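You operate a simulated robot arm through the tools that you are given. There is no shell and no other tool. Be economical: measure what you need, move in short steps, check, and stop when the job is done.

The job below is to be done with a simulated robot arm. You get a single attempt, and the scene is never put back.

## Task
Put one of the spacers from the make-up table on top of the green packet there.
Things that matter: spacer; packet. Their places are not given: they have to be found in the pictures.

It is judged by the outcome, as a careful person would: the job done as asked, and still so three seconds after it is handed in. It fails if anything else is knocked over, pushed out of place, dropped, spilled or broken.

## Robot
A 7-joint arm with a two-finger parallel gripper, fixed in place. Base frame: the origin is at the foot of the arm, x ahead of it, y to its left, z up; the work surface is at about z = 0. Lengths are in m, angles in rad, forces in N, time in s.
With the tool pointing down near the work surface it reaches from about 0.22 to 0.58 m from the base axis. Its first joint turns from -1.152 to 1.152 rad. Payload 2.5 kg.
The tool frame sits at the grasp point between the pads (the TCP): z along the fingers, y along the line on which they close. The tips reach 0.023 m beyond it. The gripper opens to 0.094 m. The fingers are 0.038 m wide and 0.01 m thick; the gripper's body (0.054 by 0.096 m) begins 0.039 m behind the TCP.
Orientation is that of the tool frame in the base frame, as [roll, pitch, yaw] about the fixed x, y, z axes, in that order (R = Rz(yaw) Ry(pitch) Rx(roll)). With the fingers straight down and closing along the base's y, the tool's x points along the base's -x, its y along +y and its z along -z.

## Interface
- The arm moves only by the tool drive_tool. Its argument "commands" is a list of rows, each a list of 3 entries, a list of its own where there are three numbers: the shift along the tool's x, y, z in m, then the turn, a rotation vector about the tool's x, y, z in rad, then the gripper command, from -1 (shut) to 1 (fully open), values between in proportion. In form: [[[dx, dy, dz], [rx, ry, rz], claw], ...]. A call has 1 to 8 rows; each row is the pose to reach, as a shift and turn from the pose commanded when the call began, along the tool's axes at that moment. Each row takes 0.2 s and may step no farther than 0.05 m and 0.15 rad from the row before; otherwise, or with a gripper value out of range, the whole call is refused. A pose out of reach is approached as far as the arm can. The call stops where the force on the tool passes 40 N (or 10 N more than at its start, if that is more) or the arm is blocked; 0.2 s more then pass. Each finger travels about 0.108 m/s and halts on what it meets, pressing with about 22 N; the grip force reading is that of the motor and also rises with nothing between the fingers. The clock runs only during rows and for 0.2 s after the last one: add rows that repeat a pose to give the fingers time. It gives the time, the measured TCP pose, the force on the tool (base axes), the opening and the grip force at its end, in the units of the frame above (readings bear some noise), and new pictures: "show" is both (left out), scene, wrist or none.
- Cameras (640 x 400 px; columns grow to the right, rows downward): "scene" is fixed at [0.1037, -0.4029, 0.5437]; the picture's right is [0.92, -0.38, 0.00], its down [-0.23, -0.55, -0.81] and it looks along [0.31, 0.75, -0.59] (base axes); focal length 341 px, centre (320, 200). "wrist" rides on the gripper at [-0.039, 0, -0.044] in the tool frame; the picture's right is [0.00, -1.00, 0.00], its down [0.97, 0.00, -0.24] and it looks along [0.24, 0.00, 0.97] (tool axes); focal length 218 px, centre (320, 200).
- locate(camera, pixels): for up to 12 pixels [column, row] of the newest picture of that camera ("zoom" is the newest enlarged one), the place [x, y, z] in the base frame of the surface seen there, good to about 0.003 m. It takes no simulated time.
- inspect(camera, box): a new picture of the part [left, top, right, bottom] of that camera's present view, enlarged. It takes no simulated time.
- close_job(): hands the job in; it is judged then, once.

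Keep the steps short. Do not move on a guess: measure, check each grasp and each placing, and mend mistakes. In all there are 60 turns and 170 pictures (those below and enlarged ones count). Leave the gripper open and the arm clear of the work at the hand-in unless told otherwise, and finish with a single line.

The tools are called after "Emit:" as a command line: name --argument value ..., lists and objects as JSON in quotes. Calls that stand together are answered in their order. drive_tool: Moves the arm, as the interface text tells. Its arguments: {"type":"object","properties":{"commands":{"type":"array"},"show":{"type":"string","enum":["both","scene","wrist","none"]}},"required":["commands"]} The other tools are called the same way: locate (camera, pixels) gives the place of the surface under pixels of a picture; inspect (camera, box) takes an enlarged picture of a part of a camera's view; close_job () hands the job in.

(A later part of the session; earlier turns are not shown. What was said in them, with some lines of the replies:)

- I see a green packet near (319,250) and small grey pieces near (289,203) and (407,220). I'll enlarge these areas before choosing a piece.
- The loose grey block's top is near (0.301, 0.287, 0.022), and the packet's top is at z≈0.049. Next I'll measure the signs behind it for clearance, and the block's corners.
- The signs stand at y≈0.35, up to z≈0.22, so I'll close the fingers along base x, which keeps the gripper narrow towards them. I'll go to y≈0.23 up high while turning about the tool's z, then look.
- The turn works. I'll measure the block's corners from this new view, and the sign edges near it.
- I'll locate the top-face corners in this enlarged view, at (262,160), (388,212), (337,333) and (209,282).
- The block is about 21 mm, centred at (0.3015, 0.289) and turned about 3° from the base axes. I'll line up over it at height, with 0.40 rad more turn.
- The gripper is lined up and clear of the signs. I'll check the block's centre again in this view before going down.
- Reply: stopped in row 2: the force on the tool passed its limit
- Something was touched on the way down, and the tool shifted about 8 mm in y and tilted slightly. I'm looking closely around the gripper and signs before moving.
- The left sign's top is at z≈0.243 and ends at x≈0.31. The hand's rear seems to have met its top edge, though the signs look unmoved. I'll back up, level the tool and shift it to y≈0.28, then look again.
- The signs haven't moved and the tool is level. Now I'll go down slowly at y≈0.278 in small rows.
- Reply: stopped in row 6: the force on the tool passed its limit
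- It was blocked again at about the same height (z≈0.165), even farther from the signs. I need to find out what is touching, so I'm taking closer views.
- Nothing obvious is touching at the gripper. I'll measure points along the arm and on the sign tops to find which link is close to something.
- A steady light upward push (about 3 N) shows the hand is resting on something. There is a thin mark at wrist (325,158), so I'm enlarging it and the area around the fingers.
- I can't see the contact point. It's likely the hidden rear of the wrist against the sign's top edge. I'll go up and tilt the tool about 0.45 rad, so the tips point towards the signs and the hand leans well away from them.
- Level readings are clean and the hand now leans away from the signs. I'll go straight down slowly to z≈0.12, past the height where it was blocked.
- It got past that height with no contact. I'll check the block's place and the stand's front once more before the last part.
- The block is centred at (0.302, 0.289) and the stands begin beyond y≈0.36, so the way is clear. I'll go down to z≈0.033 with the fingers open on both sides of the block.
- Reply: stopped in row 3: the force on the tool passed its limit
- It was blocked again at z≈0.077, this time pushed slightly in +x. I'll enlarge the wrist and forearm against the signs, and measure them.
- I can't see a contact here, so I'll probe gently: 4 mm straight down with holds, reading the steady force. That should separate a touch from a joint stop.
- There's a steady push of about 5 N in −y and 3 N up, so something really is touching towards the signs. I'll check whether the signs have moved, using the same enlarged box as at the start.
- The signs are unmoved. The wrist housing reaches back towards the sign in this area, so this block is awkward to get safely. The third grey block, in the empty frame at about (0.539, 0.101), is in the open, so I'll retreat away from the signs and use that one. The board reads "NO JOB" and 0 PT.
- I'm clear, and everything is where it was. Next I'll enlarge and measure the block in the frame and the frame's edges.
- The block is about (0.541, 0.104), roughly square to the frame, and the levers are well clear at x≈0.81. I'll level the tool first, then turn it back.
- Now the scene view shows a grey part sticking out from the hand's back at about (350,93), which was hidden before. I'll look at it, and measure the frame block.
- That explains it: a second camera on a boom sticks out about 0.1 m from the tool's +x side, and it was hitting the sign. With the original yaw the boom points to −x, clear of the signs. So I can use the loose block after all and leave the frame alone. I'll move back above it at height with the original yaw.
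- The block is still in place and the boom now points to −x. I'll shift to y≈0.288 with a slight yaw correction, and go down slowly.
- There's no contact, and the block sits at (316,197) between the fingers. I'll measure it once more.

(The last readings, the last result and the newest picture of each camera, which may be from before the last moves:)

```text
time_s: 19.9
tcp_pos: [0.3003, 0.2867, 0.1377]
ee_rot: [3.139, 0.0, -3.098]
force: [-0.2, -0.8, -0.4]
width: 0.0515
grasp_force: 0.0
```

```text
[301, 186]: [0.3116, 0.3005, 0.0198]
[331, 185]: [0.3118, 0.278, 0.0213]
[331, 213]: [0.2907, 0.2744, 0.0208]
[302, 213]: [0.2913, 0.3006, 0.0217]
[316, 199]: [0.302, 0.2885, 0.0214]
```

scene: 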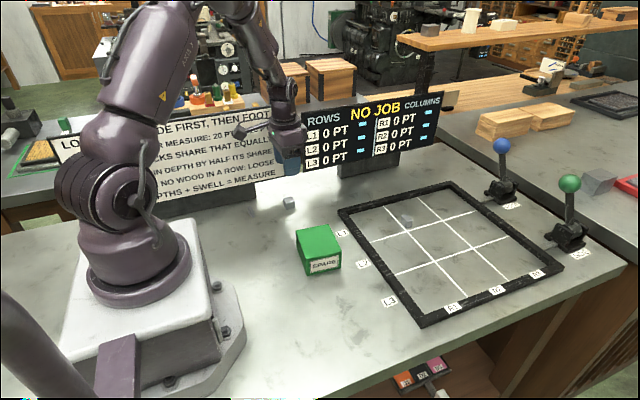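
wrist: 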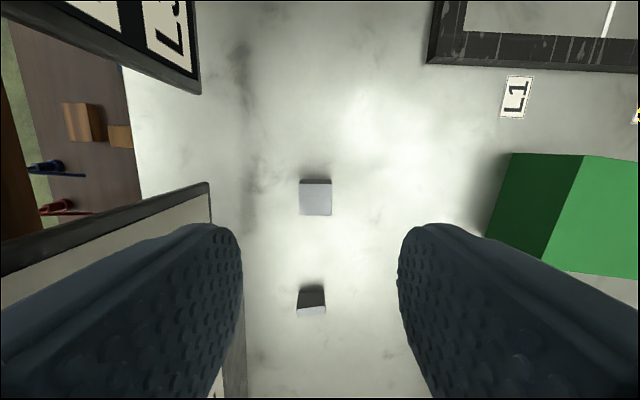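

The centre is (0.3015, 0.289). I'll go down to z≈0.029 with the fingers about 5 cm apart around it.

Emit:
drive_tool --commands '[[[-0.001, 0.002, 0.02], [0, 0, 0], 0.1], [[-0.001, 0.002, 0.04], [0, 0, 0], 0.1], [[-0.001, 0.002, 0.06], [0, 0, 0], 0.1], [[-0.001, 0.002, 0.08], [0, 0, 0], 0.1], [[-0.001, 0.002, 0.095], [0, 0, 0], 0.1], [[-0.001, 0.002, 0.1085], [0, 0, 0], 0.1]]' --show "both"

```text
time_s: 21.3
tcp_pos: [0.3014, 0.2884, 0.0295]
ee_rot: [3.139, 0.002, -3.098]
force: [0.1, 0.1, 0.4]
width: 0.0515
grasp_force: 0.0
```

scene: 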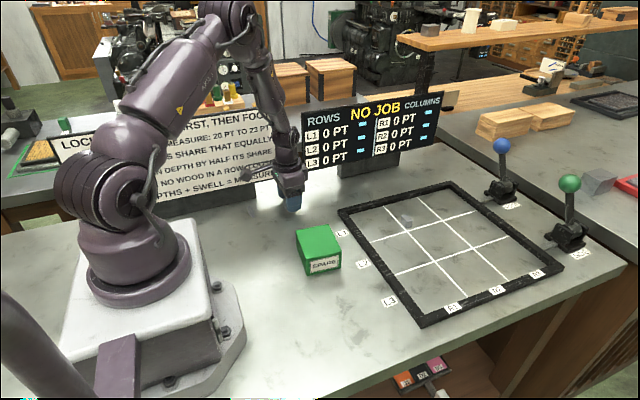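
wrist: 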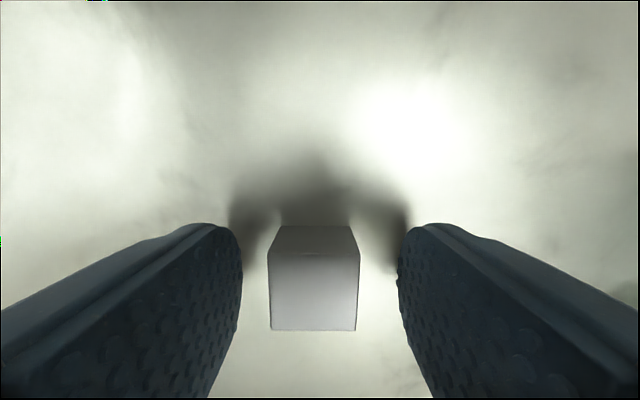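

The block is centred between the pads with no force. Now I'll close on it, then lift 2 cm.

Emit:
drive_tool --commands '[[[0, 0, 0], [0, 0, 0], -0.4], [[0, 0, 0], [0, 0, 0], -0.8], [[0, 0, 0], [0, 0, 0], -1], [[0, 0, 0], [0, 0, 0], -1], [[0, 0, -0.01], [0, 0, 0], -1], [[0, 0, -0.02], [0, 0, 0], -1]]' --show "wrist"

```text
time_s: 22.7
tcp_pos: [0.3015, 0.2876, 0.0499]
ee_rot: [-3.141, 0.001, -3.097]
force: [-0.1, -0.5, -0.7]
width: 0.0246
grasp_force: 22.0
```

wrist: 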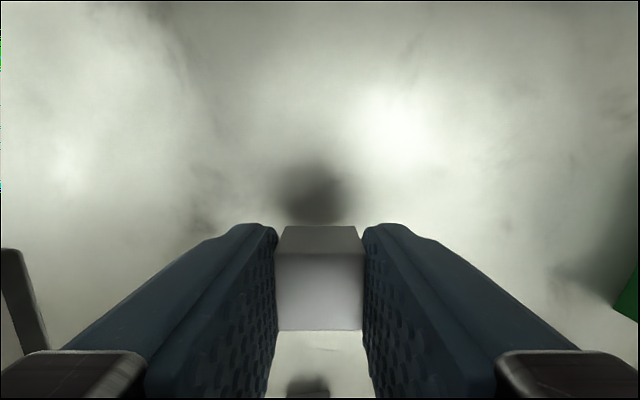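

It's gripped at 0.0246 m with 22 N and has lifted off the table. I'll lift to z≈0.14 and carry it over the packet centre at about (0.302, 0.088).

Emit:
drive_tool --commands '[[[0, 0, -0.03], [0, 0, 0], -1], [[0, 0, -0.06], [0, 0, 0], -1], [[0, 0, -0.09], [0, 0, 0], -1], [[0.002, -0.04, -0.09], [0, 0, 0], -1], [[0.0035, -0.08, -0.09], [0, 0, 0], -1], [[0.005, -0.12, -0.09], [0, 0, 0], -1], [[0.007, -0.16, -0.09], [0, 0, 0], -1], [[0.0085, -0.199, -0.09], [0, 0, 0], -1]]' --show "both"

```text
time_s: 24.5
tcp_pos: [0.3013, 0.0879, 0.1387]
ee_rot: [3.141, 0.001, -3.096]
force: [-0.3, 0.7, -2.2]
width: 0.0248
grasp_force: 22.0
```

scene: 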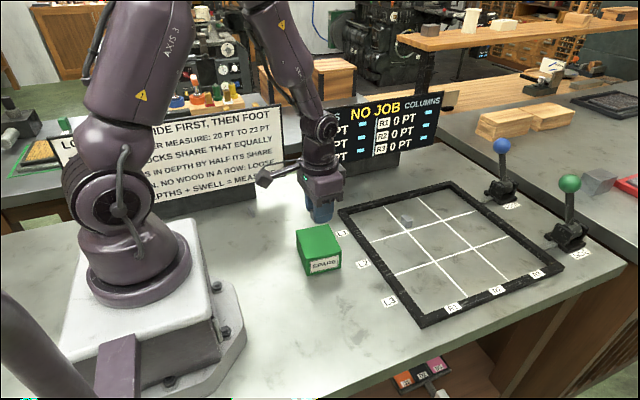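
wrist: 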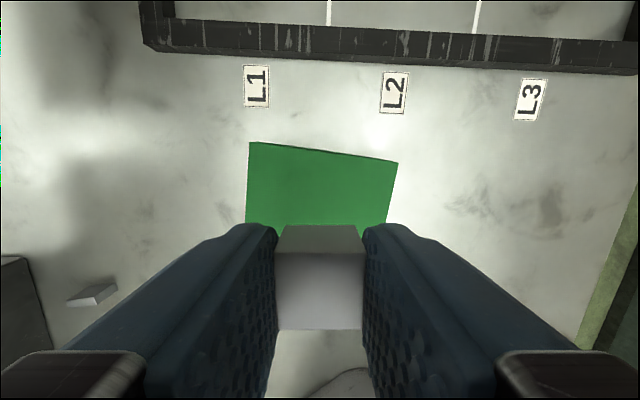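

The block is still held. I'll confirm the packet's edges from here before lowering.

Emit:
locate --camera "wrist" --pixels '[[253, 146], [393, 165], [322, 190], [250, 215], [385, 215]]'

Emit:
locate --camera "scene" --pixels '[[298, 232], [304, 251], [339, 246], [329, 228], [318, 240]]'

```text
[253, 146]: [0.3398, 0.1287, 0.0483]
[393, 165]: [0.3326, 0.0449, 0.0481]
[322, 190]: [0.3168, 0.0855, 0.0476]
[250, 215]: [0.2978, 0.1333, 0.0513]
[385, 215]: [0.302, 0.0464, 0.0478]
```

```text
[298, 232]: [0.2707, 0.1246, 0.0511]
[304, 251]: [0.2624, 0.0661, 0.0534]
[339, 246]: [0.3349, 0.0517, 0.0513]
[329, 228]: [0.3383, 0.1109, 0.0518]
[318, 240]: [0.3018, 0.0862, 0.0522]
```

The packet top is z≈0.05 and the tool is over its centre. Contact should come at TCP z≈0.079. I'll lower it gently to there.

Emit:
drive_tool --commands '[[[0, 0, 0.02], [0, 0, 0], -1], [[0, 0, 0.04], [0, 0, 0], -1], [[0, 0, 0.05], [0, 0, 0], -1], [[0, 0, 0.054], [0, 0, 0], -1], [[0, 0, 0.056], [0, 0, 0], -1], [[0, 0, 0.058], [0, 0, 0], -1], [[0, 0, 0.058], [0, 0, 0], -1]]' --show "both"

```text
time_s: 26.1
tcp_pos: [0.302, 0.0892, 0.0812]
ee_rot: [3.14, 0.001, -3.097]
force: [0.5, 0.0, -1.2]
width: 0.025
grasp_force: 22.3
```

scene: 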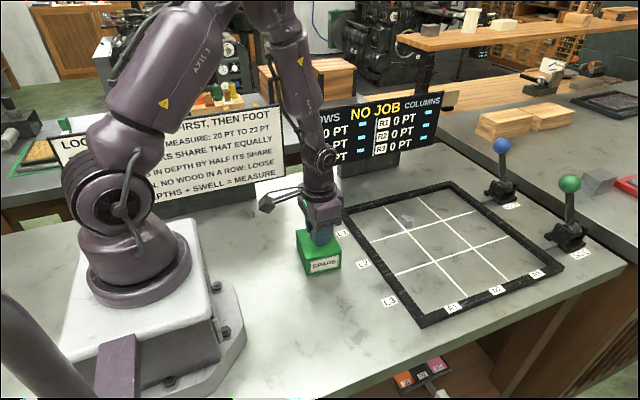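
wrist: 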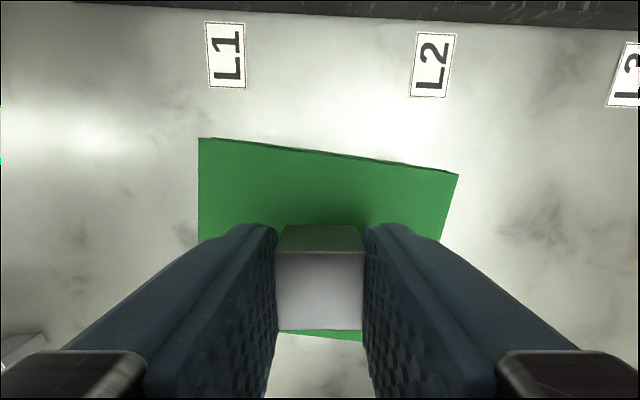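

Still no upward force, about 1–2 mm to go. I'll lower 1 mm at a time and watch the force.

Emit:
drive_tool --commands '[[[0, 0, 0.001], [0, 0, 0], -1], [[0, 0, 0.001], [0, 0, 0], -1]]' --show "none"

Emit:
drive_tool --commands '[[[0, 0, 0.001], [0, 0, 0], -1], [[0, 0, 0.001], [0, 0, 0], -1]]' --show "none"

```text
time_s: 26.7
tcp_pos: [0.3014, 0.088, 0.0806]
ee_rot: [3.14, 0.001, -3.096]
force: [-0.8, 0.2, -1.3]
width: 0.0247
grasp_force: 22.1
```

```text
time_s: 27.3
tcp_pos: [0.3016, 0.0889, 0.0792]
ee_rot: [3.139, 0.001, -3.098]
force: [-5.1, -1.5, 14.8]
width: 0.0249
grasp_force: 21.8
```

It's now in firm contact at z=0.079 (about 15 N up). I'll ease off 0.6 mm and open the fingers slowly.

Emit:
drive_tool --commands '[[[0, 0, -0.0006], [0, 0, 0], -1], [[0, 0, -0.0006], [0, 0, 0], -0.4], [[0, 0, -0.0006], [0, 0, 0], -0.2], [[0, 0, -0.0006], [0, 0, 0], 0], [[0, 0, -0.0006], [0, 0, 0], 0.1]]' --show "wrist"

```text
time_s: 28.5
tcp_pos: [0.3011, 0.0893, 0.0807]
ee_rot: [3.14, 0.0, -3.096]
force: [0.5, -0.8, 0.4]
width: 0.0517
grasp_force: 0.2
```

wrist: 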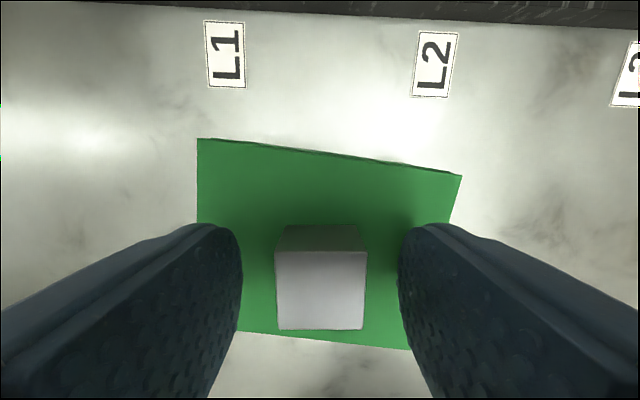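

The block sits free on the packet with the fingers clear on both sides. I'll go straight up and check.

Emit:
drive_tool --commands '[[[0, 0, -0.02], [0, 0, 0], 0.1], [[0, 0, -0.05], [0, 0, 0], 0.1], [[0, 0, -0.09], [0, 0, 0], 0.3], [[0, 0, -0.13], [0, 0, 0], 0.7], [[0, 0, -0.17], [0, 0, 0], 1], [[0, 0, -0.17], [0, 0, 0], 1]]' --show "both"

Emit:
inspect --camera "scene" --box '[240, 170, 440, 295]'

```text
time_s: 29.9
tcp_pos: [0.3017, 0.0879, 0.2516]
ee_rot: [3.141, -0.001, -3.097]
force: [-0.6, 1.1, -0.3]
width: 0.0941
grasp_force: 0.0
```

scene: 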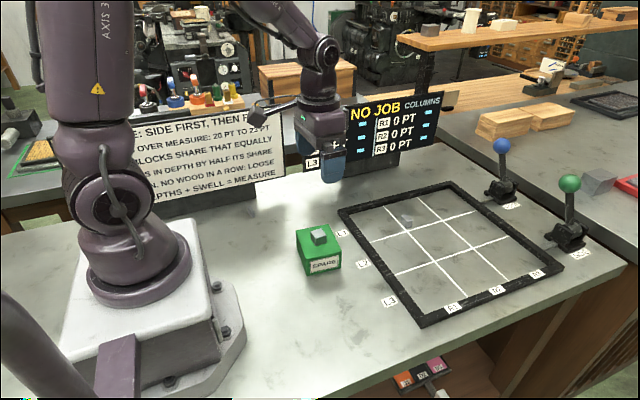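
wrist: 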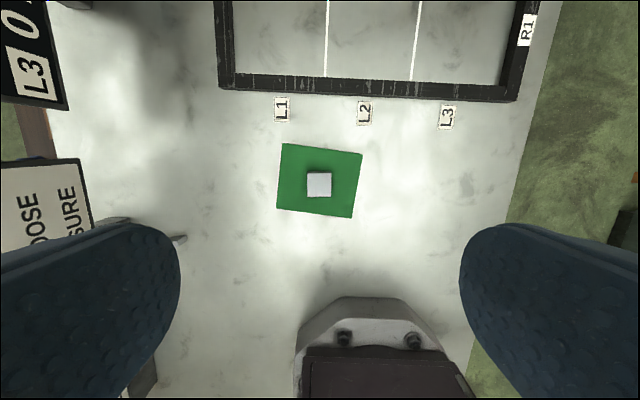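

```text
3.20 times, centred on (340, 232) of scene
```

zoom: 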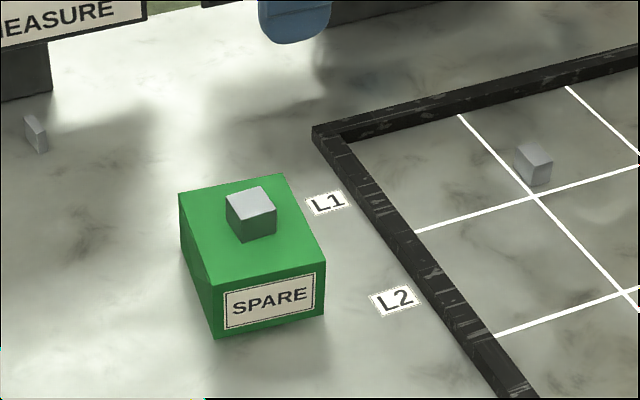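

The spacer sits flat in the middle of the green packet, which has not shifted. The signs, the other spacers and the frame are where they were, and the gripper is open and clear, so I'm handing in.

Emit:
close_job

```text
The job is handed in.
```

One spacer, the loose block from near the signs, now rests flat on top of the green packet; the arm bumped a sign several times on the way, but nothing appears to have moved.
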